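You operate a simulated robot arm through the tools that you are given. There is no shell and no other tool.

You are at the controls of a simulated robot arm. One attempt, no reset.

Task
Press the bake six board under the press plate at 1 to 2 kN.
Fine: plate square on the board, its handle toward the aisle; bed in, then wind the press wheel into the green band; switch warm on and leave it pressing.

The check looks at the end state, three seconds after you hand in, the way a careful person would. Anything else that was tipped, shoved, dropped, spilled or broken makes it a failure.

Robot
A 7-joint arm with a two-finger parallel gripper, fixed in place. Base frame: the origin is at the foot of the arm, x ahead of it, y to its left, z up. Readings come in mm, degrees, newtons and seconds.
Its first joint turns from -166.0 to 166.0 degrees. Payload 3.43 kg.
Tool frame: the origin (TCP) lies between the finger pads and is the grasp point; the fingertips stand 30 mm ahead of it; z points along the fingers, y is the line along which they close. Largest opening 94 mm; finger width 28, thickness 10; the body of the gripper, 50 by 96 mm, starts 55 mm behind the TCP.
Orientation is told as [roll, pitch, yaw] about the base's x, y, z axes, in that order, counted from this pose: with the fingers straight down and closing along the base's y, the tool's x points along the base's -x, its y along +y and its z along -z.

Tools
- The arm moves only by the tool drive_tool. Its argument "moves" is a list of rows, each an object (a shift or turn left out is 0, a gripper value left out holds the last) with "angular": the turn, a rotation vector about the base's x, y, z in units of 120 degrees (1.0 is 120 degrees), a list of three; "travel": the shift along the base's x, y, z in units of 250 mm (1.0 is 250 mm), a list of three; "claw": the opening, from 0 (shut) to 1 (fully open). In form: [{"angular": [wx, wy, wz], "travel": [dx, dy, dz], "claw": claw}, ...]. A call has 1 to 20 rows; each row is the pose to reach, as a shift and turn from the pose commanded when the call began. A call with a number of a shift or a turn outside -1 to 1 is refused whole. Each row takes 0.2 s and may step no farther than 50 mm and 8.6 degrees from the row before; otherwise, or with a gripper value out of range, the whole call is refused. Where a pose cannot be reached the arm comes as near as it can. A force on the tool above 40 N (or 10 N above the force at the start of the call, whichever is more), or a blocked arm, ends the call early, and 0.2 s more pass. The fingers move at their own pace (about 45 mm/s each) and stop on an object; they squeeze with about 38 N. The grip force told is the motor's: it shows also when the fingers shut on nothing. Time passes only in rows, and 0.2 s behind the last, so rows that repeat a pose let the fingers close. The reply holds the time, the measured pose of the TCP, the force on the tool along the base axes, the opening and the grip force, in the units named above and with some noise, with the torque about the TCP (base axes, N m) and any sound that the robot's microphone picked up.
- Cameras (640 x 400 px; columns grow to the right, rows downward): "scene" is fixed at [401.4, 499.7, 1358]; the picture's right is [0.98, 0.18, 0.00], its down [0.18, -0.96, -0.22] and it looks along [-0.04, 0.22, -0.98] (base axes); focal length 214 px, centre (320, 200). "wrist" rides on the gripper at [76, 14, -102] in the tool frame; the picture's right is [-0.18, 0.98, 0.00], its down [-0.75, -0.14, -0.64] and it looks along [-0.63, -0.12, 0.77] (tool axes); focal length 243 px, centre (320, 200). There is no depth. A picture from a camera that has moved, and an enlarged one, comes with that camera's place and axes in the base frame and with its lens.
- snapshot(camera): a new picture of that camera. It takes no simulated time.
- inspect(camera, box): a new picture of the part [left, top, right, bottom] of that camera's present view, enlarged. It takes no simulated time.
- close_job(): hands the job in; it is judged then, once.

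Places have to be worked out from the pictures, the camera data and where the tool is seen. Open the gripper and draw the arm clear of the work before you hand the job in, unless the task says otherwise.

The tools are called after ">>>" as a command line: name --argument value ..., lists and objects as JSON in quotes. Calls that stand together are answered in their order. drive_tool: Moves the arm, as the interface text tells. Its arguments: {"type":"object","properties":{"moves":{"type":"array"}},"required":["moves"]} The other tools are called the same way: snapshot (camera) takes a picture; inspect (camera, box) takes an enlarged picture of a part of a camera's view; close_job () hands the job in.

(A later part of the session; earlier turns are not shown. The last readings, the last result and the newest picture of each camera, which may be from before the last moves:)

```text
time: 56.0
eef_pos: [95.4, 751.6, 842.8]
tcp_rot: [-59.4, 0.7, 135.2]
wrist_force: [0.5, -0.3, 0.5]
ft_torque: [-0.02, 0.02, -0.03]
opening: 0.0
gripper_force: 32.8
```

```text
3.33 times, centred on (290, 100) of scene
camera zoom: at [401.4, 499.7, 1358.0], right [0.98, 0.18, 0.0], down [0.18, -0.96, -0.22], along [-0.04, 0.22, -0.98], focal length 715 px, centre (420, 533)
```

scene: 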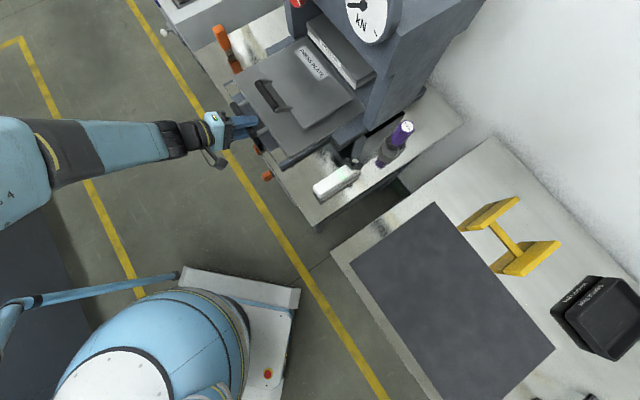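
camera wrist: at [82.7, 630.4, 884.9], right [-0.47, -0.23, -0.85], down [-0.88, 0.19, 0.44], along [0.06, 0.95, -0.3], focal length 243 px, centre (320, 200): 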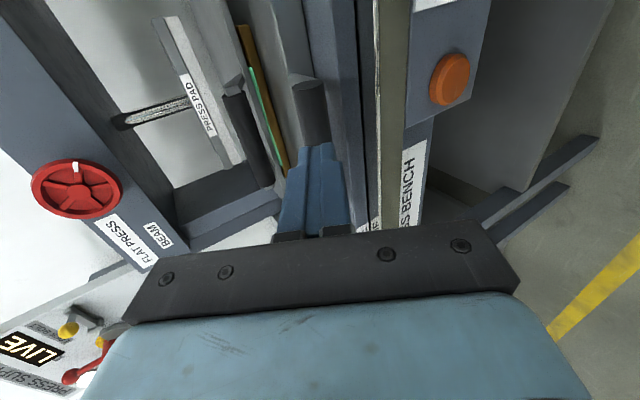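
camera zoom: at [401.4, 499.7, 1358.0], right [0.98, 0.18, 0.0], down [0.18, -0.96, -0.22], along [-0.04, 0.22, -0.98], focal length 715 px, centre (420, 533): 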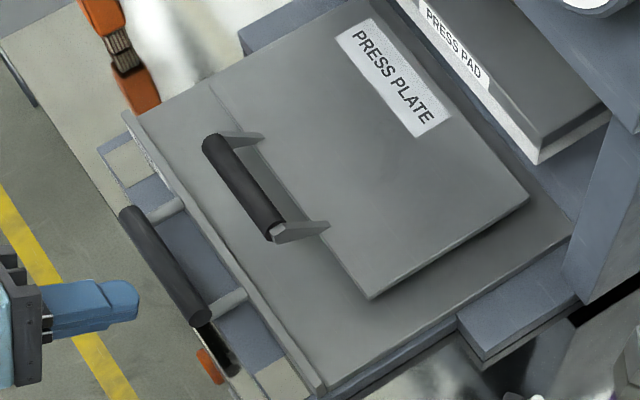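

The shut fingertips are aimed at the bar with roughly 19 mm gap. I close that gap along the tool axis, then push 30 mm inward.

>>> drive_tool --moves '[{"travel": [0.025, 0.025, -0.02], "claw": 0.0}, {"travel": [0.046, 0.046, -0.037]}, {"travel": [0.074, 0.074, -0.037]}, {"travel": [0.102, 0.102, -0.037]}, {"travel": [0.13, 0.13, -0.037]}, {"travel": [0.13, 0.13, -0.037]}]'

>>> inspect --camera "scene" --box '[210, 40, 370, 160]'

>>> snapshot --camera "wrist"

```text
time: 57.4
eef_pos: [127.9, 785.0, 834.0]
tcp_rot: [-59.4, 0.9, 135.3]
wrist_force: [0.1, 0.6, -0.2]
ft_torque: [0.0, 0.01, 0.01]
opening: 0.0
gripper_force: 32.3
```

```text
3.33 times, centred on (290, 100) of scene
camera zoom: at [401.4, 499.7, 1358.0], right [0.98, 0.18, 0.0], down [0.18, -0.96, -0.22], along [-0.04, 0.22, -0.98], focal length 715 px, centre (420, 533)
```

zoom: 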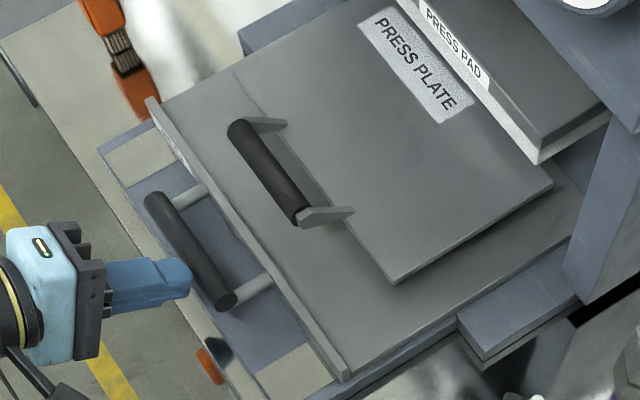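

```text
taken
camera wrist: at [115.1, 663.4, 874.9], right [-0.47, -0.23, -0.85], down [-0.88, 0.19, 0.44], along [0.06, 0.95, -0.3], focal length 243 px, centre (320, 200)
```

wrist: 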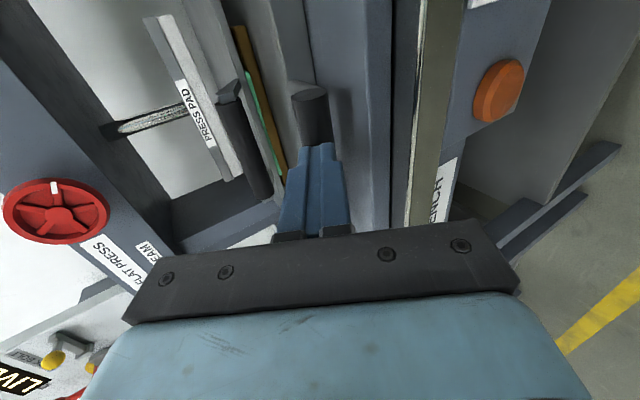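

The bed moved in freely and the plate is now entering under the pad. I push a further 60 mm at a slow pace.

>>> drive_tool --moves '[{"travel": [0.028, 0.028, 0], "claw": 0.0}, {"travel": [0.056, 0.056, 0]}, {"travel": [0.085, 0.085, 0]}, {"travel": [0.113, 0.113, 0]}, {"travel": [0.141, 0.141, 0]}, {"travel": [0.17, 0.17, 0]}, {"travel": [0.17, 0.17, 0]}]'

>>> inspect --camera "scene" --box '[230, 30, 390, 150]'

>>> snapshot --camera "wrist"

```text
time: 59.0
eef_pos: [168.6, 828.2, 834.6]
tcp_rot: [-59.5, 0.8, 135.3]
wrist_force: [0.3, 0.1, -0.6]
ft_torque: [0.01, -0.03, 0.01]
opening: 0.0
gripper_force: 32.8
```

```text
3.33 times, centred on (310, 90) of scene
camera zoom: at [401.4, 499.7, 1358.0], right [0.98, 0.18, 0.0], down [0.18, -0.96, -0.22], along [-0.04, 0.22, -0.98], focal length 715 px, centre (353, 567)
```

zoom: 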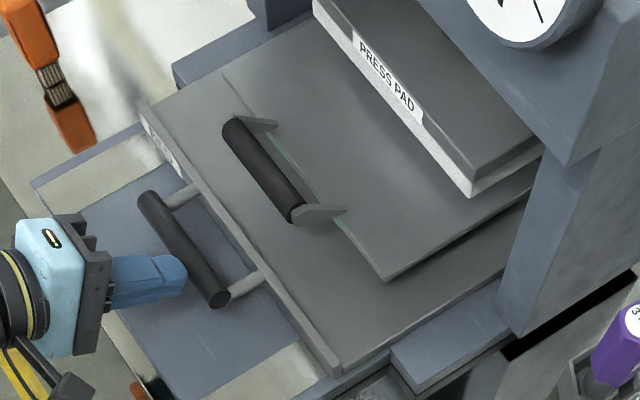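

```text
taken
camera wrist: at [157.4, 705.7, 874.5], right [-0.47, -0.23, -0.85], down [-0.88, 0.19, 0.44], along [0.06, 0.95, -0.3], focal length 243 px, centre (320, 200)
```

wrist: 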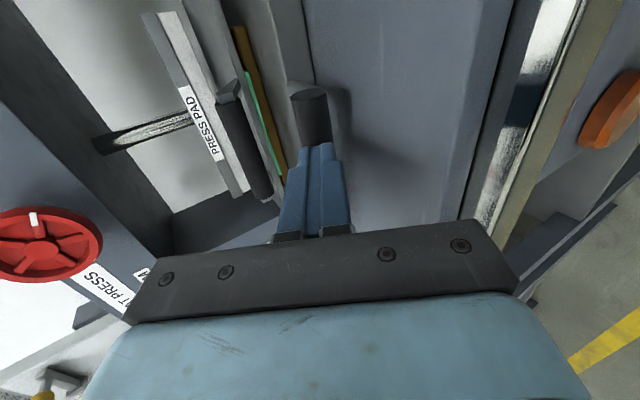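

The bed keeps sliding freely; the plate stays square and the green line is just the board's front face coming into view. I continue 50 mm more.

>>> drive_tool --moves '[{"travel": [0.028, 0.028, 0], "claw": 0.0}, {"travel": [0.056, 0.056, 0]}, {"travel": [0.085, 0.085, 0]}, {"travel": [0.113, 0.113, 0]}, {"travel": [0.141, 0.141, 0]}, {"travel": [0.141, 0.141, 0]}]'

>>> inspect --camera "scene" --box '[230, 30, 390, 150]'

>>> snapshot --camera "wrist"

```text
time: 60.4
eef_pos: [203.9, 861.8, 835.5]
tcp_rot: [-59.4, 0.8, 135.3]
wrist_force: [-0.1, 1.2, 1.0]
ft_torque: [0.0, 0.04, -0.01]
opening: 0.0
gripper_force: 33.3
```

```text
3.33 times, centred on (310, 90) of scene
camera zoom: at [401.4, 499.7, 1358.0], right [0.98, 0.18, 0.0], down [0.18, -0.96, -0.22], along [-0.04, 0.22, -0.98], focal length 715 px, centre (353, 567)
```

zoom: 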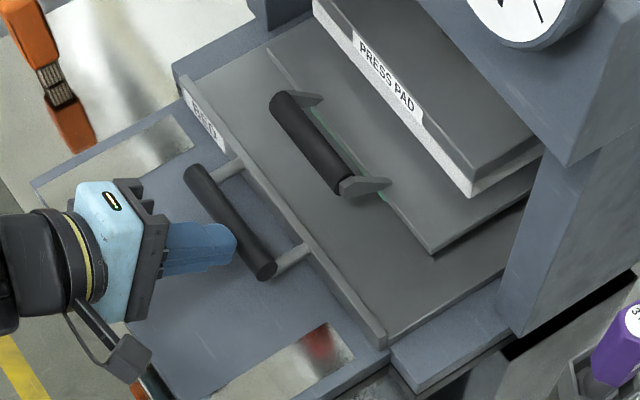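

```text
taken
camera wrist: at [191.8, 741.6, 876.0], right [-0.48, -0.23, -0.85], down [-0.88, 0.19, 0.44], along [0.06, 0.95, -0.3], focal length 243 px, centre (320, 200)
```

wrist: 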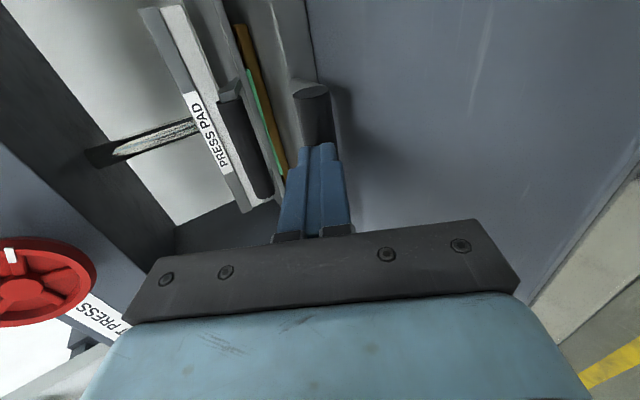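

Nearly in: about 205 mm of travel so far. I continue with small 6 mm steps until the bed meets its stop.

>>> drive_tool --moves '[{"travel": [0.017, 0.017, 0], "claw": 0.0}, {"travel": [0.034, 0.034, 0]}, {"travel": [0.051, 0.051, 0]}, {"travel": [0.068, 0.068, 0]}, {"travel": [0.085, 0.085, 0]}, {"travel": [0.085, 0.085, 0]}]'

>>> inspect --camera "scene" --box '[230, 30, 390, 150]'

>>> snapshot --camera "wrist"

```text
time: 61.8
eef_pos: [226.5, 883.8, 834.8]
tcp_rot: [-59.4, 0.8, 135.2]
wrist_force: [0.0, -0.5, 0.2]
ft_torque: [0.01, 0.0, -0.03]
opening: 0.1
gripper_force: 33.0
```

```text
3.33 times, centred on (310, 90) of scene
camera zoom: at [401.4, 499.7, 1358.0], right [0.98, 0.18, 0.0], down [0.18, -0.96, -0.22], along [-0.04, 0.22, -0.98], focal length 715 px, centre (353, 567)
```

zoom: 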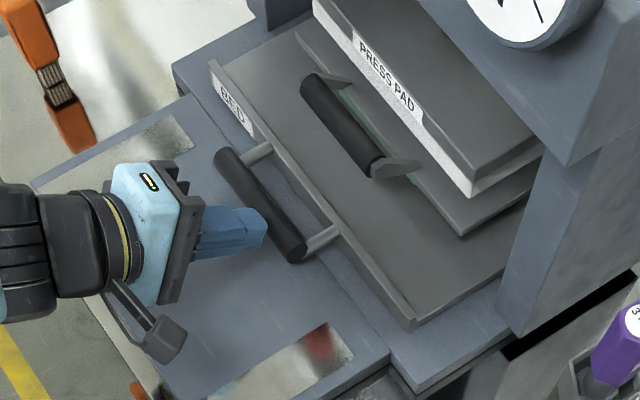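

```text
taken
camera wrist: at [213.9, 761.7, 875.9], right [-0.47, -0.23, -0.85], down [-0.88, 0.19, 0.44], along [0.06, 0.95, -0.3], focal length 243 px, centre (320, 200)
```

wrist: 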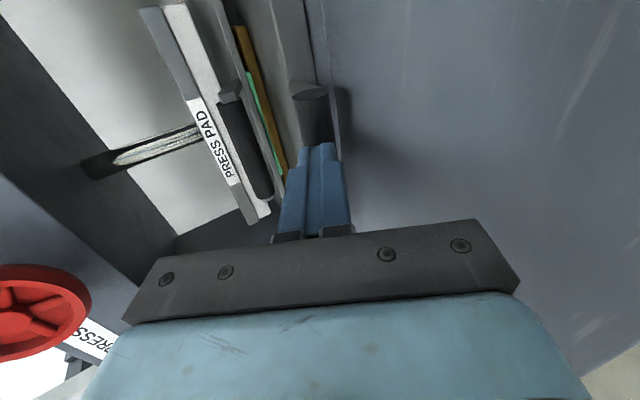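

Still free; the bed lip has passed the slab front and the plate handle is well short of the pad. I keep pushing in 5 mm steps.

>>> drive_tool --moves '[{"travel": [0.014, 0.014, 0], "claw": 0.0}, {"travel": [0.028, 0.028, 0]}, {"travel": [0.042, 0.042, 0]}, {"travel": [0.057, 0.057, 0]}, {"travel": [0.057, 0.057, 0]}]'

>>> inspect --camera "scene" --box '[230, 30, 390, 150]'

>>> inspect --camera "wrist" --box '[80, 0, 360, 240]'

```text
time: 62.3
eef_pos: [226.3, 884.7, 835.3]
tcp_rot: [-59.1, 0.9, 135.1]
wrist_force: [-4.9, -22.4, 11.1]
ft_torque: [-0.05, -0.12, -0.27]
opening: 0.0
gripper_force: 33.5
stopped in row 2: the force on the tool passed its limit at 53 N (the readings are from after the stop); the commanded pose is now the measured one
```

```text
3.33 times, centred on (310, 90) of scene
camera zoom: at [401.4, 499.7, 1358.0], right [0.98, 0.18, 0.0], down [0.18, -0.96, -0.22], along [-0.04, 0.22, -0.98], focal length 715 px, centre (353, 567)
```

zoom: 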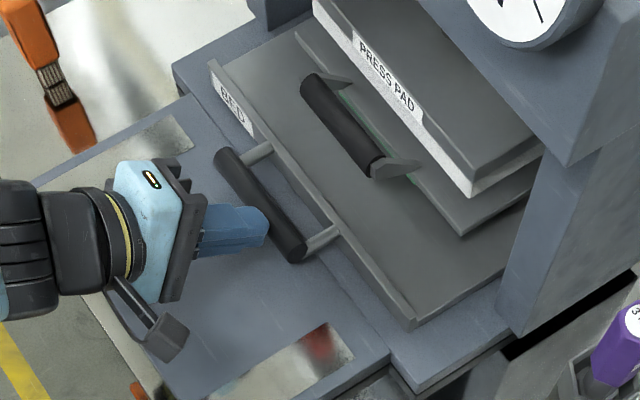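

```text
1.67 times, centred on (220, 120) of wrist
camera zoom: at [215.2, 763.8, 876.3], right [-0.48, -0.24, -0.85], down [-0.88, 0.2, 0.44], along [0.06, 0.95, -0.3], focal length 404 px, centre (487, 333)
```

zoom: 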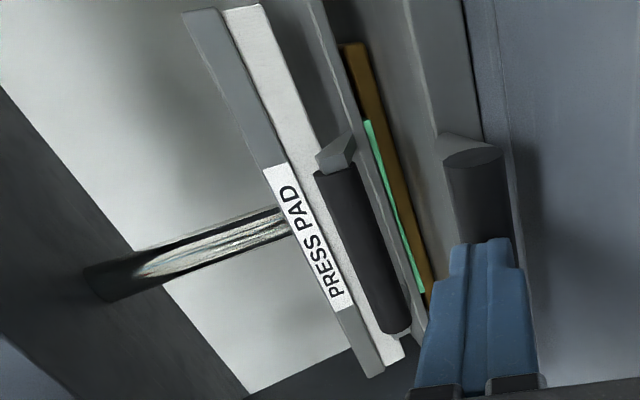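

The bed is hard against its stop (53 N with no further motion) and the plate still looks square. I back straight off from the handle, then rise and level the tool to point horizontally at the wheel.

>>> drive_tool --moves '[{"travel": [-0.06, -0.06, 0.01], "claw": 0.0}, {"travel": [-0.16, -0.16, 0.04]}, {"travel": [-0.28, -0.28, 0.1]}, {"travel": [-0.36, -0.36, 0.22]}, {"angular": [0.0442, -0.0442, 0], "travel": [-0.4, -0.4, 0.36]}, {"angular": [0.0884, -0.0884, 0], "travel": [-0.4, -0.4, 0.5]}, {"angular": [0.1326, -0.1326, 0], "travel": [-0.4, -0.4, 0.64]}, {"angular": [0.1768, -0.1768, 0], "travel": [-0.4, -0.4, 0.76]}, {"angular": [0.1768, -0.1768, 0], "travel": [-0.4, -0.4, 0.84], "claw": 0.3}, {"angular": [0.1768, -0.1768, 0], "travel": [-0.4, -0.4, 0.84], "claw": 0.45}]'

>>> snapshot --camera "wrist"

>>> snapshot --camera "scene"

```text
time: 64.5
eef_pos: [130.1, 785.6, 1043.9]
tcp_rot: [-89.2, 0.9, 134.7]
wrist_force: [0.4, -0.7, 0.2]
ft_torque: [0.0, -0.01, 0.0]
opening: 42.2
gripper_force: 0.1
```

```text
taken
camera wrist: at [110.3, 658.7, 1032.6], right [-0.13, 0.11, -0.99], down [-0.99, 0.09, 0.14], along [0.1, 0.99, 0.1], focal length 243 px, centre (320, 200)
```

wrist: 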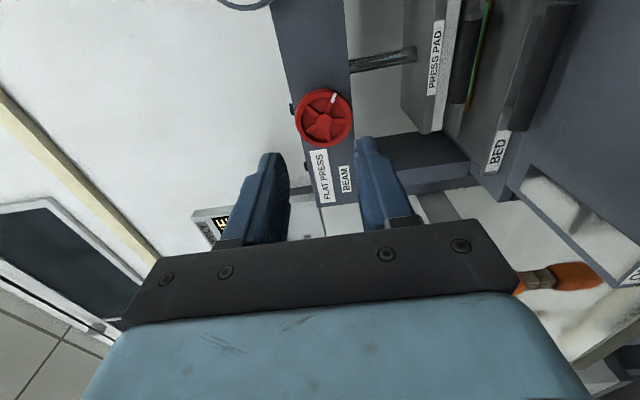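

```text
taken
```

scene: 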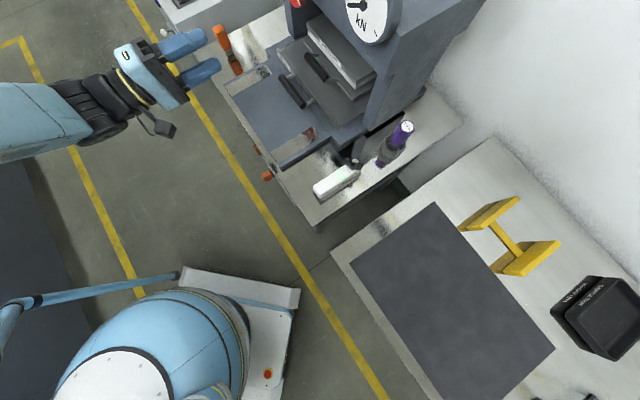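

The tool now points horizontally at the press and the wheel is in view. I'll enlarge the wheel, the gauge and the bed/plate.

>>> inspect --camera "wrist" --box '[270, 60, 380, 170]'

>>> inspect --camera "wrist" --box '[200, 0, 400, 4]'

>>> inspect --camera "wrist" --box '[380, 0, 600, 180]'

>>> inspect --camera "scene" --box '[230, 0, 390, 20]'

```text
3.64 times, centred on (325, 115) of wrist
camera zoom: at [110.3, 658.7, 1032.6], right [-0.13, 0.11, -0.99], down [-0.99, 0.09, 0.14], along [0.1, 0.99, 0.1], focal length 882 px, centre (302, 509)
```

zoom: 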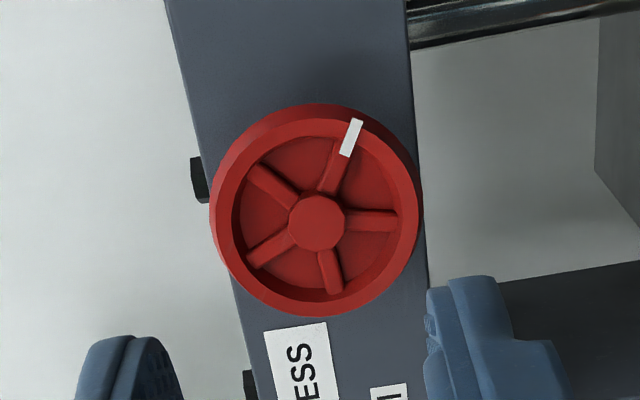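

```text
3.20 times, centred on (300, 2) of wrist
camera zoom: at [110.3, 658.7, 1032.6], right [-0.13, 0.11, -0.99], down [-0.99, 0.09, 0.14], along [0.1, 0.99, 0.1], focal length 776 px, centre (384, 834)
```

zoom: 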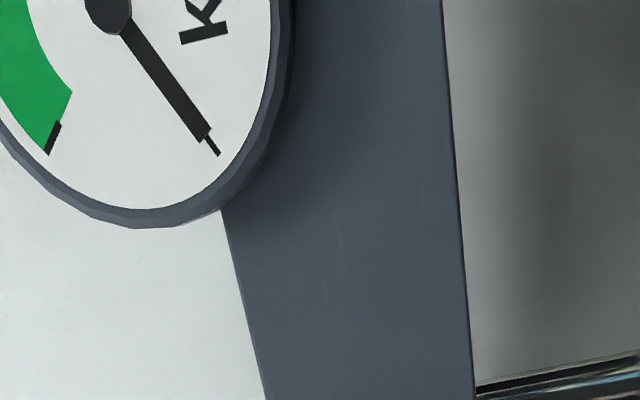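

```text
2.22 times, centred on (490, 90) of wrist
camera zoom: at [110.3, 658.7, 1032.6], right [-0.13, 0.11, -0.99], down [-0.99, 0.09, 0.14], along [0.1, 0.99, 0.1], focal length 539 px, centre (-58, 444)
```

zoom: 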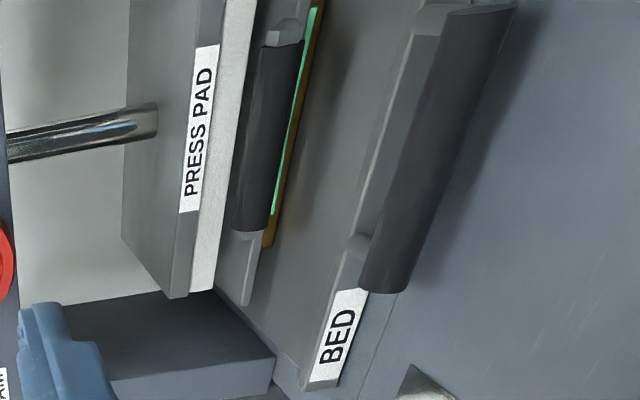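

```text
4.00 times, centred on (310, 10) of scene
camera zoom: at [401.4, 499.7, 1358.0], right [0.98, 0.18, 0.0], down [0.18, -0.96, -0.22], along [-0.04, 0.22, -0.98], focal length 858 px, centre (360, 960)
```

zoom: 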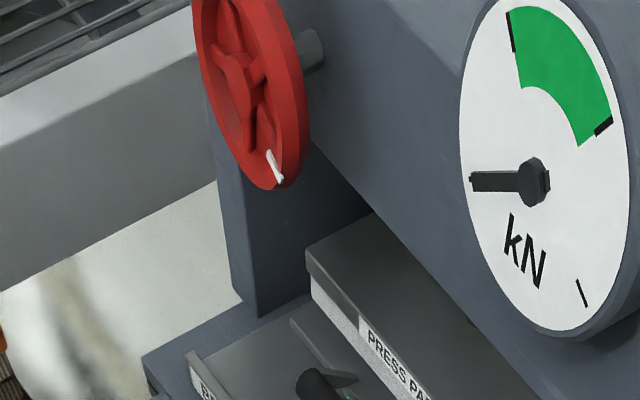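

The wheel's outer diameter works out to about 82 mm, centred near (255, 993, 1046), which fits inside the 94 mm opening. So I can straddle the rim and turn the tool about its own axis. I open fully and move in front of it for a check.

>>> drive_tool --moves '[{"travel": [0.04, 0.09, 0.0], "claw": 0.7}, {"travel": [0.09, 0.21, 0.004], "claw": 1.0}, {"travel": [0.14, 0.33, 0.006], "claw": 1.0}, {"travel": [0.19, 0.45, 0.008], "claw": 1.0}, {"travel": [0.244, 0.57, 0.008], "claw": 1.0}, {"travel": [0.244, 0.57, 0.008], "claw": 1.0}]'

>>> snapshot --camera "wrist"

>>> inspect --camera "scene" --box '[210, 0, 390, 10]'

```text
time: 65.9
eef_pos: [190.3, 925.9, 1045.1]
tcp_rot: [-89.3, 0.9, 134.7]
wrist_force: [0.3, 0.5, -0.8]
ft_torque: [0.0, 0.0, -0.01]
opening: 93.9
gripper_force: 0.1
```

```text
taken
camera wrist: at [172.5, 799.7, 1034.6], right [-0.13, 0.11, -0.99], down [-0.99, 0.09, 0.14], along [0.1, 0.99, 0.1], focal length 243 px, centre (320, 200)
```

wrist: 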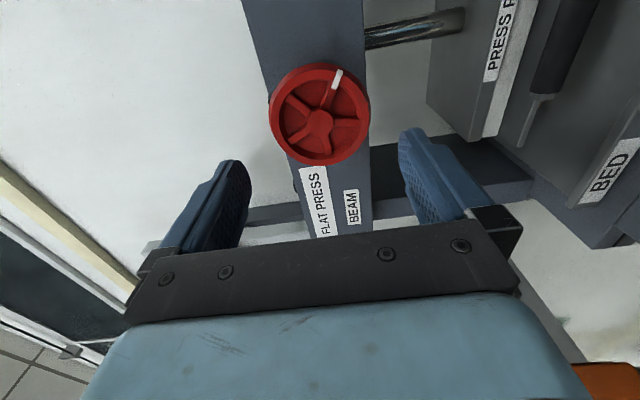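

```text
3.56 times, centred on (300, 5) of scene
camera zoom: at [401.4, 499.7, 1358.0], right [0.98, 0.18, 0.0], down [0.18, -0.96, -0.22], along [-0.04, 0.22, -0.98], focal length 763 px, centre (391, 893)
```

zoom: 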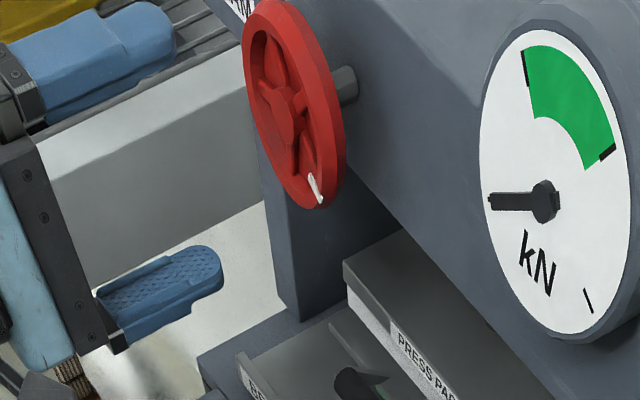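

The wheel hub appears almost exactly on the tool axis. I zoom in to verify centring to a millimetre or two.

>>> inspect --camera "wrist" --box '[250, 50, 390, 180]'

```text
3.08 times, centred on (320, 115) of wrist
camera zoom: at [172.5, 799.7, 1034.6], right [-0.13, 0.11, -0.99], down [-0.99, 0.09, 0.14], along [0.1, 0.99, 0.1], focal length 746 px, centre (320, 462)
```

zoom: 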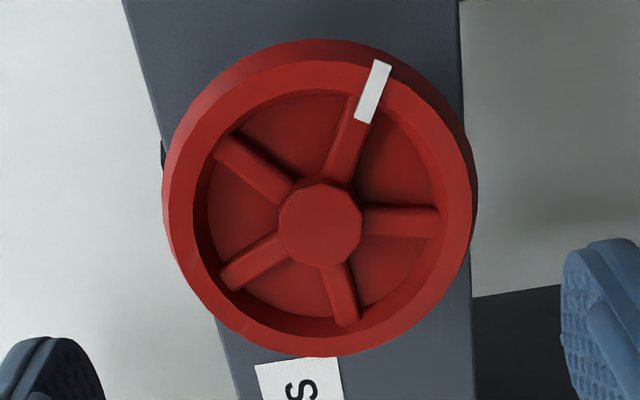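

Hub and tool axis agree to within about 2 mm. I advance 60 mm along the axis with a 1 mm sideways trim, then check again.

>>> drive_tool --moves '[{"travel": [0.04, 0.043, -0.001], "claw": 1.0}, {"travel": [0.083, 0.086, -0.002]}, {"travel": [0.125, 0.129, -0.003]}, {"travel": [0.167, 0.172, -0.003]}, {"travel": [0.167, 0.172, -0.003]}]'

>>> snapshot --camera "wrist"

>>> inspect --camera "scene" --box '[210, 0, 390, 10]'

```text
time: 67.1
eef_pos: [229.6, 970.4, 1044.0]
tcp_rot: [-89.2, 1.0, 134.6]
wrist_force: [-0.1, -0.5, -1.0]
ft_torque: [-0.02, -0.02, 0.0]
opening: 94.1
gripper_force: 0.2
```

```text
taken
camera wrist: at [211.9, 844.2, 1032.7], right [-0.13, 0.11, -0.99], down [-0.99, 0.09, 0.14], along [0.1, 0.99, 0.1], focal length 243 px, centre (320, 200)
```

wrist: 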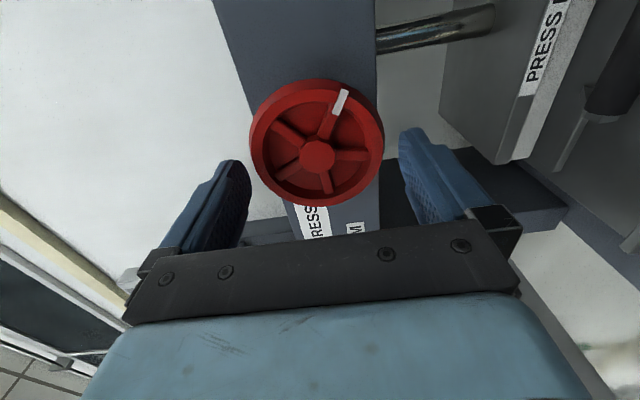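

```text
3.56 times, centred on (300, 5) of scene
camera zoom: at [401.4, 499.7, 1358.0], right [0.98, 0.18, 0.0], down [0.18, -0.96, -0.22], along [-0.04, 0.22, -0.98], focal length 763 px, centre (391, 893)
```

zoom: 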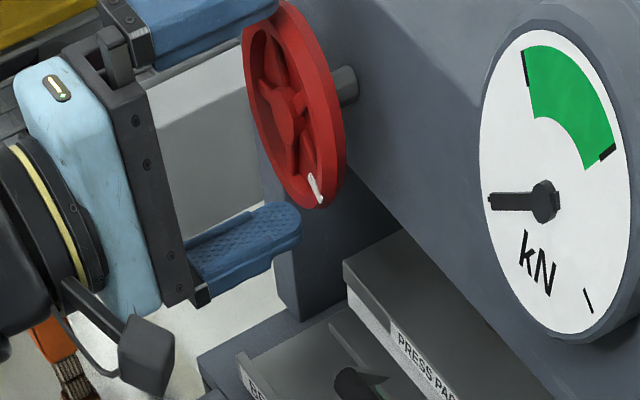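

The fingers are about to straddle the rim, well centred. I advance 26 mm more so the rim lies between the pads, then close on it.

>>> drive_tool --moves '[{"travel": [0.025, 0.025, 0], "claw": 1.0}, {"travel": [0.05, 0.05, 0]}, {"travel": [0.074, 0.074, 0.002]}, {"travel": [0.074, 0.074, 0.002], "claw": 0.9}, {"travel": [0.074, 0.074, 0.002], "claw": 0.8}, {"travel": [0.074, 0.074, 0.002], "claw": 0.6}, {"travel": [0.074, 0.074, 0.002], "claw": 0.6}]'

>>> snapshot --camera "wrist"

>>> inspect --camera "scene" --box '[210, 0, 390, 10]'

```text
time: 68.7
eef_pos: [248.5, 989.0, 1045.4]
tcp_rot: [-89.1, 0.9, 134.8]
wrist_force: [0.2, -9.3, -12.2]
ft_torque: [0.35, -0.26, -0.06]
opening: 86.9
gripper_force: 45.0
```

```text
taken
camera wrist: at [230.1, 863.3, 1033.8], right [-0.13, 0.11, -0.99], down [-0.99, 0.09, 0.14], along [0.1, 0.99, 0.1], focal length 243 px, centre (320, 200)
```

wrist: 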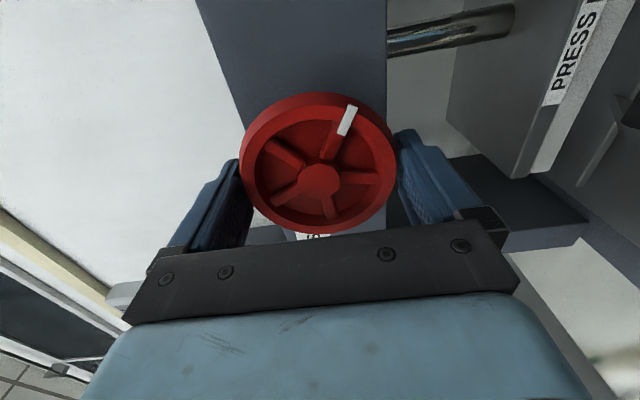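

```text
3.56 times, centred on (300, 5) of scene
camera zoom: at [401.4, 499.7, 1358.0], right [0.98, 0.18, 0.0], down [0.18, -0.96, -0.22], along [-0.04, 0.22, -0.98], focal length 763 px, centre (391, 893)
```

zoom: 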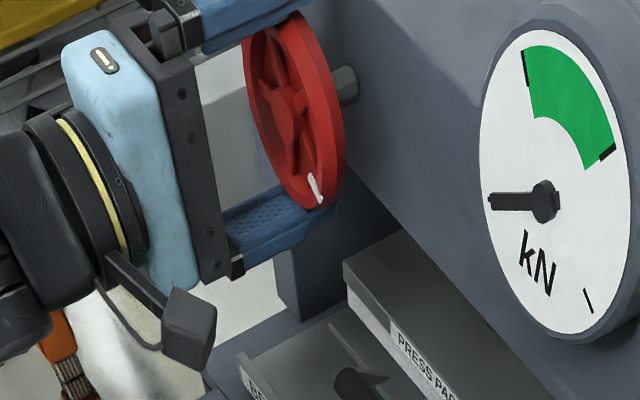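

The rim is gripped at 87 mm. I turn the tool 30° clockwise (as seen from the aisle) and watch the marker, the pad and the gauge.

>>> drive_tool --moves '[{"angular": [0.03, 0.03, 0], "claw": 0.3}, {"angular": [0.06, 0.06, 0]}, {"angular": [0.09, 0.09, 0]}, {"angular": [0.12, 0.12, 0]}, {"angular": [0.15, 0.15, 0]}, {"angular": [0.1768, 0.1768, 0]}, {"angular": [0.1768, 0.1768, 0]}]'

>>> snapshot --camera "wrist"

>>> inspect --camera "scene" --box '[210, 0, 390, 10]'

```text
time: 70.3
eef_pos: [249.2, 989.6, 1047.2]
tcp_rot: [-89.2, -29.3, 134.8]
wrist_force: [-11.3, -5.4, 9.1]
ft_torque: [-0.15, 0.1, -0.32]
opening: 86.8
gripper_force: 45.3
```

```text
taken
camera wrist: at [219.5, 874.1, 999.0], right [-0.46, 0.45, -0.77], down [-0.87, -0.04, 0.5], along [0.19, 0.89, 0.4], focal length 243 px, centre (320, 200)
```

wrist: 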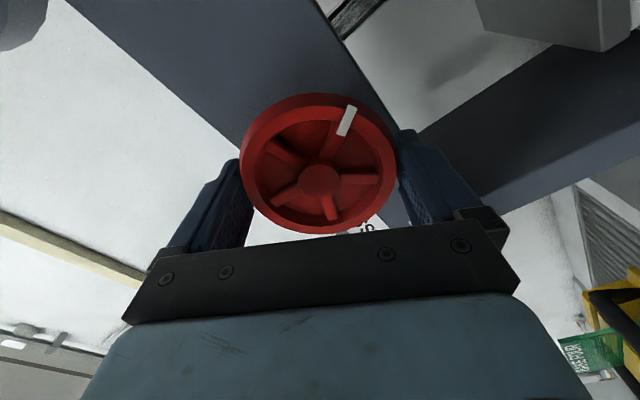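

```text
3.56 times, centred on (300, 5) of scene
camera zoom: at [401.4, 499.7, 1358.0], right [0.98, 0.18, 0.0], down [0.18, -0.96, -0.22], along [-0.04, 0.22, -0.98], focal length 763 px, centre (391, 893)
```

zoom: 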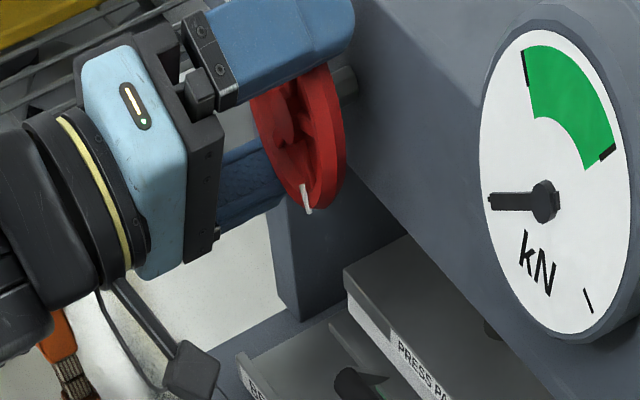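

The wheel turns with the gripper. I compare the pad position with the earlier view to see which way it moved.

>>> inspect --camera "scene" --box '[230, 30, 390, 150]'

```text
3.33 times, centred on (310, 90) of scene
camera zoom: at [401.4, 499.7, 1358.0], right [0.98, 0.18, 0.0], down [0.18, -0.96, -0.22], along [-0.04, 0.22, -0.98], focal length 715 px, centre (353, 567)
```

zoom: 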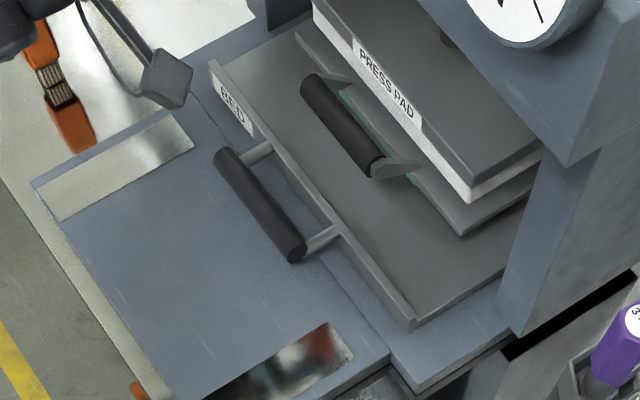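

Clockwise lowers the pad, roughly 8 mm for the 30° turn, leaving about 10 mm to the plate. I turn 15° more.

>>> drive_tool --moves '[{"angular": [0.03, 0.03, 0], "claw": 0.3}, {"angular": [0.06, 0.06, 0]}, {"angular": [0.0884, 0.0884, 0]}, {"angular": [0.0884, 0.0884, 0]}]'

>>> inspect --camera "scene" --box '[230, 30, 390, 150]'

>>> inspect --camera "scene" --box '[210, 0, 390, 10]'

>>> snapshot --camera "wrist"

```text
time: 71.3
eef_pos: [251.4, 988.6, 1046.1]
tcp_rot: [-89.0, -44.3, 134.7]
wrist_force: [-4.5, -4.9, 19.4]
ft_torque: [-0.23, 0.16, -0.23]
opening: 86.2
gripper_force: 44.8
```

```text
3.33 times, centred on (310, 90) of scene
camera zoom: at [401.4, 499.7, 1358.0], right [0.98, 0.18, 0.0], down [0.18, -0.96, -0.22], along [-0.04, 0.22, -0.98], focal length 715 px, centre (353, 567)
```

zoom: 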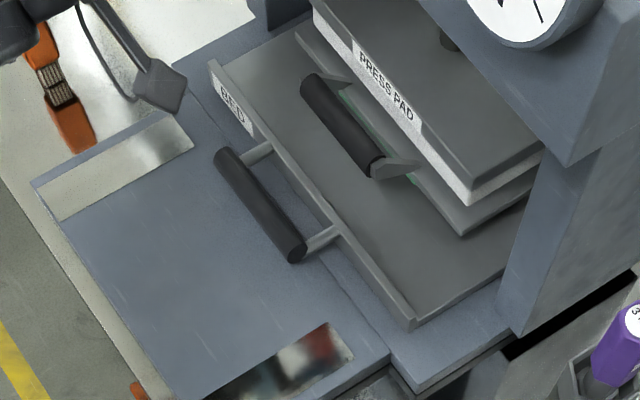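

```text
3.56 times, centred on (300, 5) of scene
camera zoom: at [401.4, 499.7, 1358.0], right [0.98, 0.18, 0.0], down [0.18, -0.96, -0.22], along [-0.04, 0.22, -0.98], focal length 763 px, centre (391, 893)
```

zoom: 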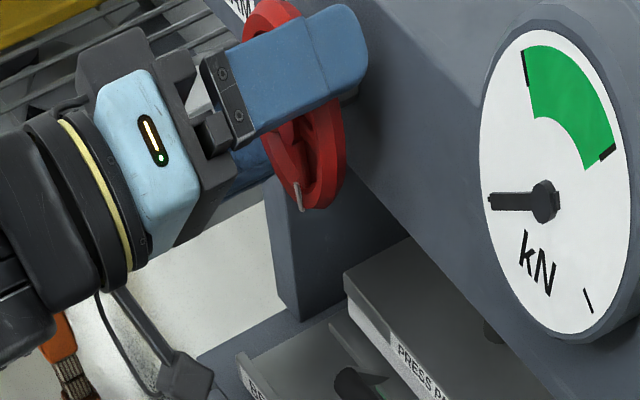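

```text
taken
camera wrist: at [210.1, 883.6, 985.2], right [-0.59, 0.57, -0.57], down [-0.76, -0.14, 0.63], along [0.28, 0.81, 0.52], focal length 243 px, centre (320, 200)
```

wrist: 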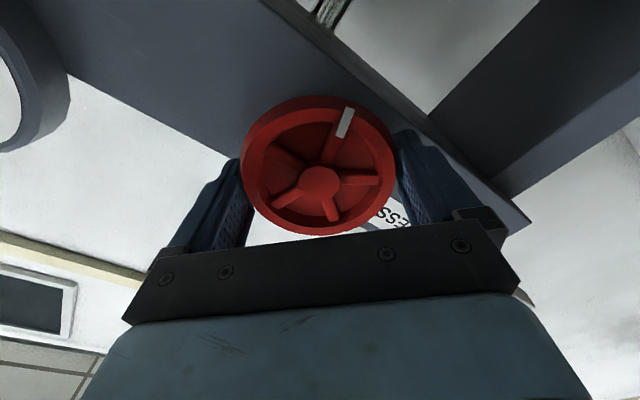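

Pad is lower again but the gauge is still at rest. I continue 15°, with a 1 mm upward trim to relieve the 19 N side load.

>>> drive_tool --moves '[{"angular": [0.03, 0.03, 0], "travel": [0, 0, 0.004], "claw": 0.3}, {"angular": [0.06, 0.06, 0], "travel": [0, 0, 0.004]}, {"angular": [0.0884, 0.0884, 0], "travel": [0, 0, 0.004]}, {"angular": [0.0884, 0.0884, 0], "travel": [0, 0, 0.004]}]'

>>> inspect --camera "scene" --box '[230, 30, 390, 150]'

>>> inspect --camera "scene" --box '[210, 0, 390, 10]'

```text
time: 72.0
eef_pos: [249.6, 989.5, 1047.9]
tcp_rot: [-88.8, -56.6, 134.1]
wrist_force: [-4.9, -31.7, 2.4]
ft_torque: [-0.24, 0.14, -1.01]
opening: 86.0
gripper_force: 45.0
stopped in row 3: the force on the tool passed its limit at 42 N (the readings are from after the stop); the commanded pose is now the measured one
```

```text
3.33 times, centred on (310, 90) of scene
camera zoom: at [401.4, 499.7, 1358.0], right [0.98, 0.18, 0.0], down [0.18, -0.96, -0.22], along [-0.04, 0.22, -0.98], focal length 715 px, centre (353, 567)
```

zoom: 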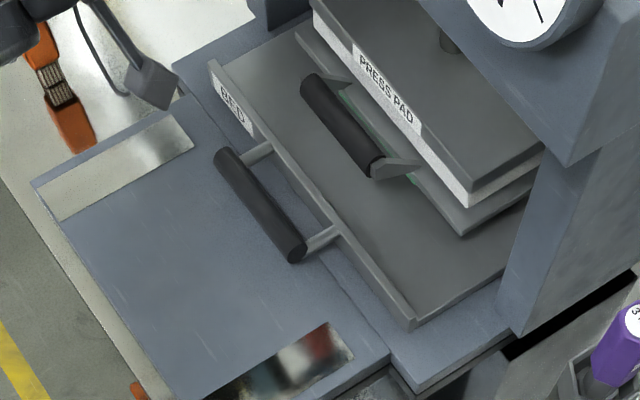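

```text
3.56 times, centred on (300, 5) of scene
camera zoom: at [401.4, 499.7, 1358.0], right [0.98, 0.18, 0.0], down [0.18, -0.96, -0.22], along [-0.04, 0.22, -0.98], focal length 763 px, centre (391, 893)
```

zoom: 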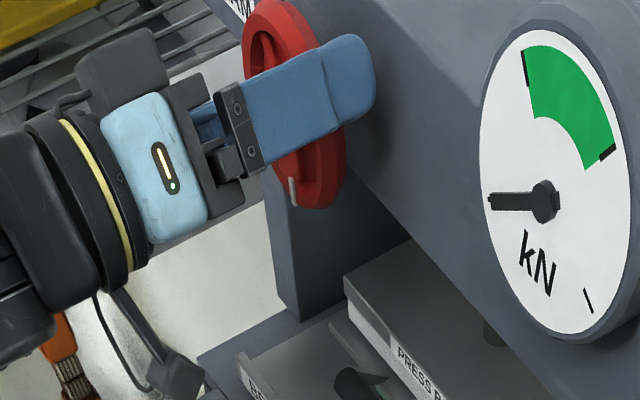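

The side load passed 40 N, mainly outward, so the tool and wheel axes have become slightly strained. I release the rim, let the stress vanish, and re-centre from the picture.

>>> drive_tool --moves '[{"travel": [0, 0, 0], "claw": 0.95}, {"travel": [0, 0, 0], "claw": 1.0}, {"travel": [0, 0, 0], "claw": 1.0}]'

>>> snapshot --camera "wrist"

>>> inspect --camera "wrist" --box '[220, 70, 420, 240]'

>>> inspect --camera "scene" --box '[210, 0, 390, 10]'

```text
time: 72.8
eef_pos: [251.1, 989.6, 1046.6]
tcp_rot: [-88.7, -56.5, 134.3]
wrist_force: [-0.2, 0.5, -0.1]
ft_torque: [-0.04, 0.03, 0.01]
opening: 94.0
gripper_force: 0.0
```

```text
taken
camera wrist: at [200.8, 894.8, 976.3], right [-0.66, 0.64, -0.39], down [-0.66, -0.24, 0.71], along [0.37, 0.73, 0.58], focal length 243 px, centre (320, 200)
```

wrist: 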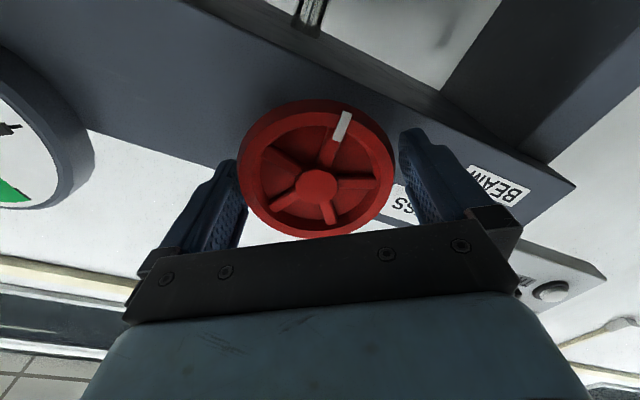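

```text
2.35 times, centred on (320, 155) of wrist
camera zoom: at [200.8, 894.8, 976.3], right [-0.66, 0.64, -0.39], down [-0.66, -0.24, 0.71], along [0.37, 0.73, 0.58], focal length 571 px, centre (320, 306)
```

zoom: 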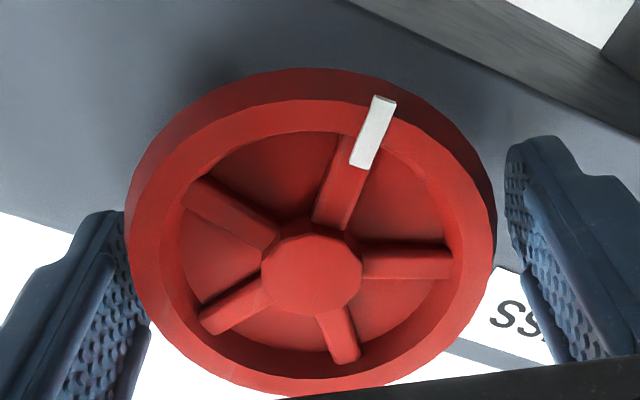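

```text
3.56 times, centred on (300, 5) of scene
camera zoom: at [401.4, 499.7, 1358.0], right [0.98, 0.18, 0.0], down [0.18, -0.96, -0.22], along [-0.04, 0.22, -0.98], focal length 763 px, centre (391, 893)
```

zoom: 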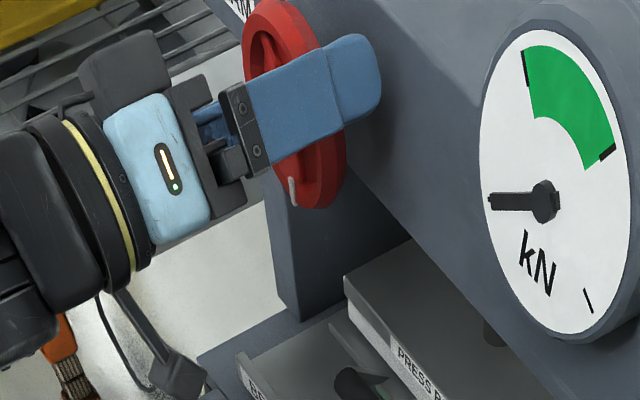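

Released; the wheel and pad hold position. The hub lies about 2 mm off the tool's closing axis, and tips may be near the beam, so I shift (−1.6, −4, +0.7) mm, re-grip and turn another 15°.

>>> drive_tool --moves '[{"travel": [-0.0063, -0.0161, 0.003], "claw": 1.0}, {"travel": [-0.0063, -0.0161, 0.003], "claw": 1.0}, {"travel": [-0.0063, -0.0161, 0.003], "claw": 0.8}, {"travel": [-0.0063, -0.0161, 0.003], "claw": 0.3}, {"travel": [-0.0063, -0.0161, 0.003], "claw": 0.3}]'

>>> drive_tool --moves '[{"angular": [0.03, 0.03, 0], "claw": 0.3}, {"angular": [0.06, 0.06, 0]}, {"angular": [0.0884, 0.0884, 0]}, {"angular": [0.0884, 0.0884, 0]}]'

>>> inspect --camera "scene" --box '[230, 30, 390, 150]'

>>> inspect --camera "scene" --box '[210, 0, 390, 10]'

```text
time: 74.0
eef_pos: [248.5, 985.1, 1047.2]
tcp_rot: [-88.6, -56.6, 134.4]
wrist_force: [2.1, -5.3, 1.3]
ft_torque: [-0.12, 0.08, -0.02]
opening: 85.3
gripper_force: 44.7
```

```text
time: 75.0
eef_pos: [247.9, 984.6, 1046.9]
tcp_rot: [-88.0, -71.6, 133.7]
wrist_force: [-6.1, -27.4, -3.1]
ft_torque: [0.22, -0.29, -0.51]
opening: 85.7
gripper_force: 45.2
```

```text
3.33 times, centred on (310, 90) of scene
camera zoom: at [401.4, 499.7, 1358.0], right [0.98, 0.18, 0.0], down [0.18, -0.96, -0.22], along [-0.04, 0.22, -0.98], focal length 715 px, centre (353, 567)
```

zoom: 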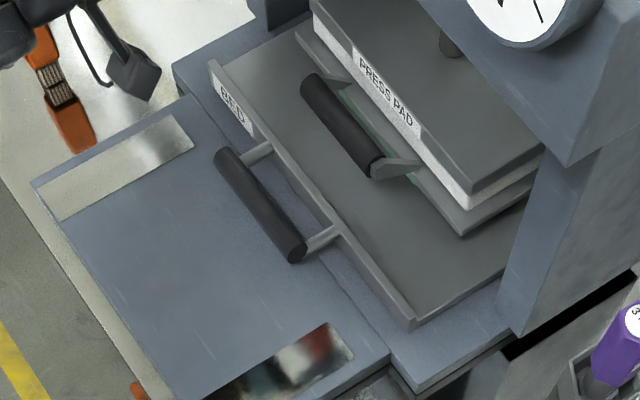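

```text
3.56 times, centred on (300, 5) of scene
camera zoom: at [401.4, 499.7, 1358.0], right [0.98, 0.18, 0.0], down [0.18, -0.96, -0.22], along [-0.04, 0.22, -0.98], focal length 763 px, centre (391, 893)
```

zoom: 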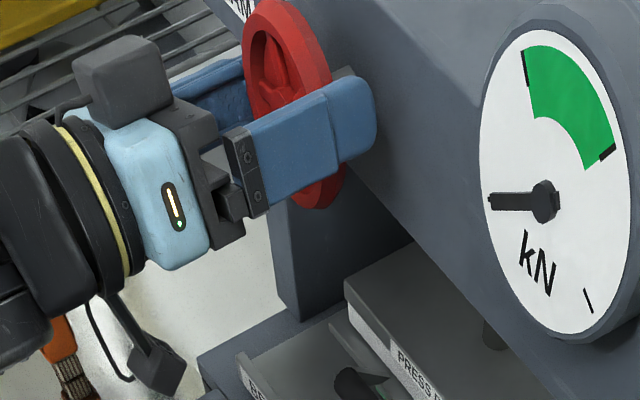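

Wheel is at about 72° total; the pad is near the plate and the gauge still at zero. I relieve the side load with a small shift and turn 10° more.

>>> drive_tool --moves '[{"angular": [0.0, 0.0, 0], "travel": [-0.0016, -0.006, -0.001], "claw": 0.3}, {"angular": [0.02, 0.02, 0], "travel": [-0.0016, -0.006, -0.001]}, {"angular": [0.04, 0.04, 0], "travel": [-0.0016, -0.006, -0.001]}, {"angular": [0.059, 0.059, 0], "travel": [-0.0016, -0.006, -0.001]}, {"angular": [0.059, 0.059, 0], "travel": [-0.0016, -0.006, -0.001]}]'

>>> inspect --camera "scene" --box '[230, 30, 390, 150]'

>>> inspect --camera "scene" --box '[210, 0, 390, 10]'

>>> inspect --camera "wrist" --box '[220, 70, 420, 240]'

```text
time: 76.2
eef_pos: [248.6, 984.7, 1047.4]
tcp_rot: [-86.8, -81.6, 132.4]
wrist_force: [0.0, 5.8, 1.5]
ft_torque: [-0.13, 0.19, 0.47]
opening: 85.7
gripper_force: 45.3
```

```text
3.33 times, centred on (310, 90) of scene
camera zoom: at [401.4, 499.7, 1358.0], right [0.98, 0.18, 0.0], down [0.18, -0.96, -0.22], along [-0.04, 0.22, -0.98], focal length 715 px, centre (353, 567)
```

zoom: 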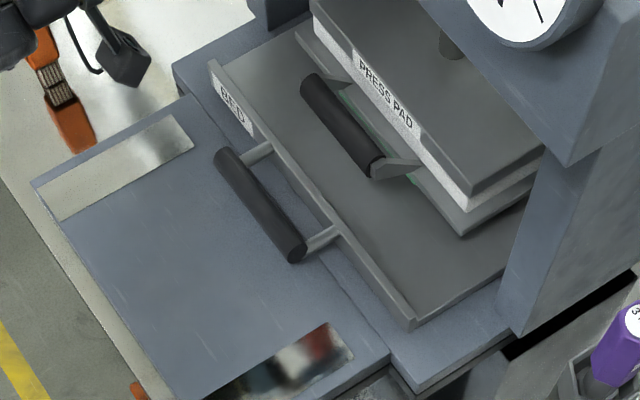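

```text
3.56 times, centred on (300, 5) of scene
camera zoom: at [401.4, 499.7, 1358.0], right [0.98, 0.18, 0.0], down [0.18, -0.96, -0.22], along [-0.04, 0.22, -0.98], focal length 763 px, centre (391, 893)
```

zoom: 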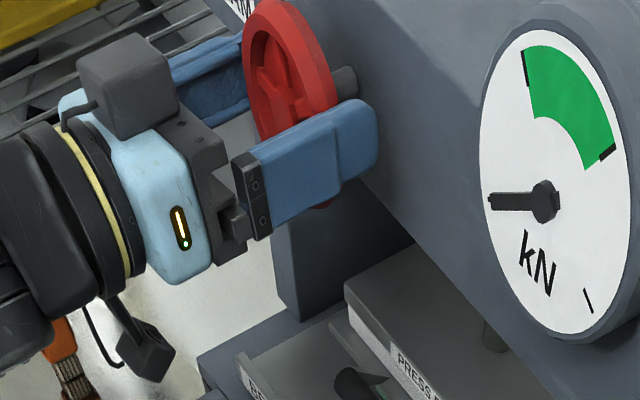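

```text
2.35 times, centred on (320, 155) of wrist
camera zoom: at [175.9, 912.8, 971.0], right [-0.71, 0.7, 0.04], down [-0.42, -0.48, 0.77], along [0.56, 0.54, 0.64], focal length 571 px, centre (320, 306)
```

zoom: 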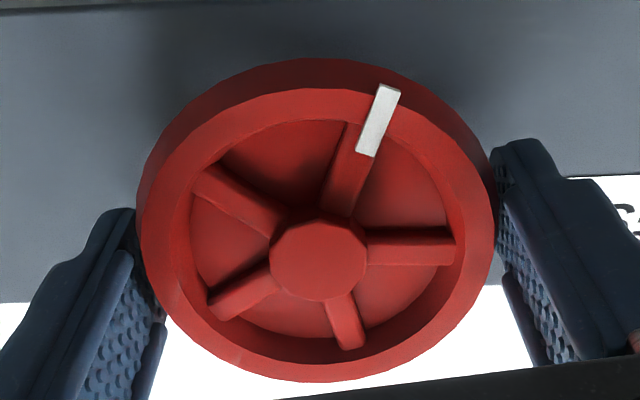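

Side load is gone, no slip at the marker, and the pad is almost at the plate. I turn in 8° increments now and read the gauge each time.

>>> drive_tool --moves '[{"angular": [0.016, 0.016, 0], "claw": 0.3}, {"angular": [0.032, 0.032, 0]}, {"angular": [0.047, 0.047, 0]}, {"angular": [0.047, 0.047, 0]}]'

>>> inspect --camera "scene" --box '[230, 30, 390, 150]'

>>> inspect --camera "scene" --box '[210, 0, 390, 10]'

```text
time: 77.2
eef_pos: [248.5, 984.2, 1047.7]
tcp_rot: [-47.8, -89.5, 93.4]
wrist_force: [-2.3, -10.3, 0.8]
ft_torque: [-0.07, 0.06, -0.35]
opening: 85.7
gripper_force: 44.4
```

```text
3.33 times, centred on (310, 90) of scene
camera zoom: at [401.4, 499.7, 1358.0], right [0.98, 0.18, 0.0], down [0.18, -0.96, -0.22], along [-0.04, 0.22, -0.98], focal length 715 px, centre (353, 567)
```

zoom: 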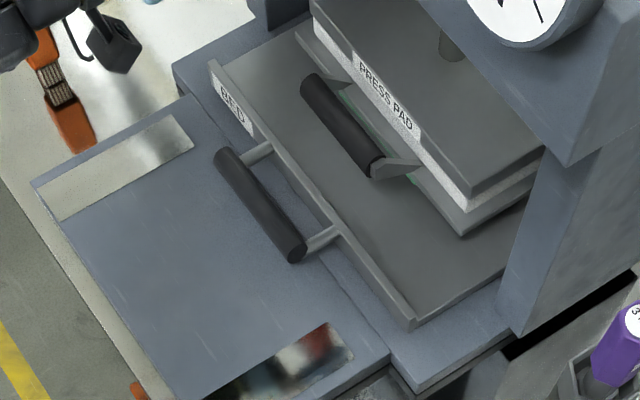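

```text
3.56 times, centred on (300, 5) of scene
camera zoom: at [401.4, 499.7, 1358.0], right [0.98, 0.18, 0.0], down [0.18, -0.96, -0.22], along [-0.04, 0.22, -0.98], focal length 763 px, centre (391, 893)
```

zoom: 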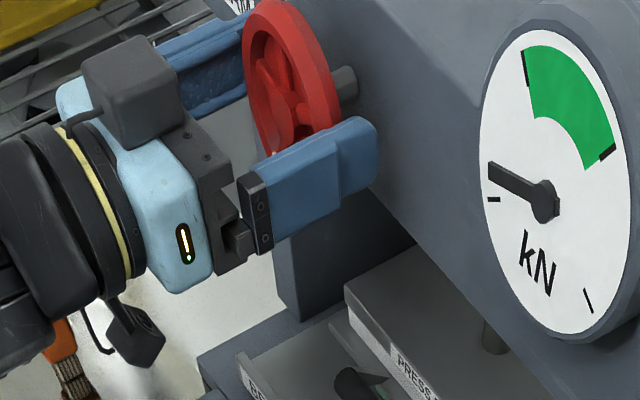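

The gauge has begun to rise (about 0.2 kN); the dial reads 0–3 kN with green from 1 to 2. I keep turning in 8° steps aiming for the middle of the green band.

>>> drive_tool --moves '[{"angular": [0.016, 0.016, 0], "claw": 0.3}, {"angular": [0.032, 0.032, 0]}, {"angular": [0.047, 0.047, 0]}, {"angular": [0.047, 0.047, 0]}]'

>>> inspect --camera "scene" --box '[210, 0, 390, 10]'

>>> inspect --camera "wrist" --box '[220, 70, 420, 240]'

```text
time: 78.2
eef_pos: [248.9, 984.0, 1046.1]
tcp_rot: [87.6, -82.6, -41.8]
wrist_force: [3.8, -20.4, -4.1]
ft_torque: [-0.4, 0.35, 0.04]
opening: 85.3
gripper_force: 45.2
```

```text
3.56 times, centred on (300, 5) of scene
camera zoom: at [401.4, 499.7, 1358.0], right [0.98, 0.18, 0.0], down [0.18, -0.96, -0.22], along [-0.04, 0.22, -0.98], focal length 763 px, centre (391, 893)
```

zoom: 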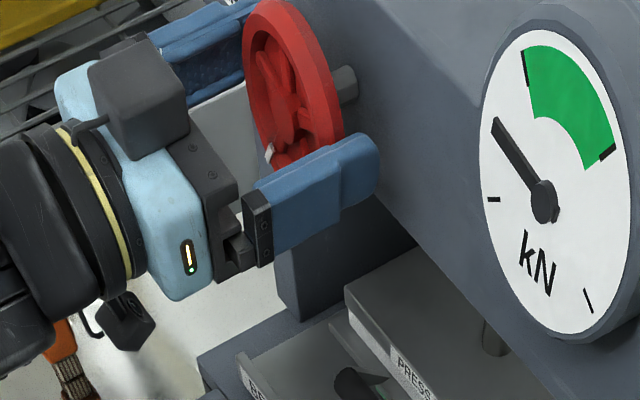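

```text
2.35 times, centred on (320, 155) of wrist
camera zoom: at [161.5, 927.2, 974.4], right [-0.68, 0.67, 0.31], down [-0.27, -0.62, 0.73], along [0.68, 0.41, 0.61], focal length 571 px, centre (320, 306)
```

zoom: 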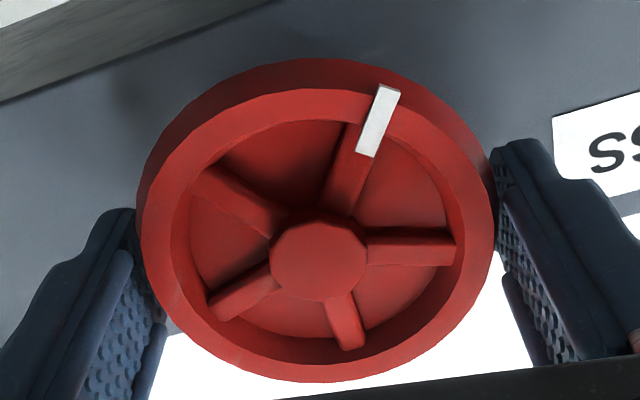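

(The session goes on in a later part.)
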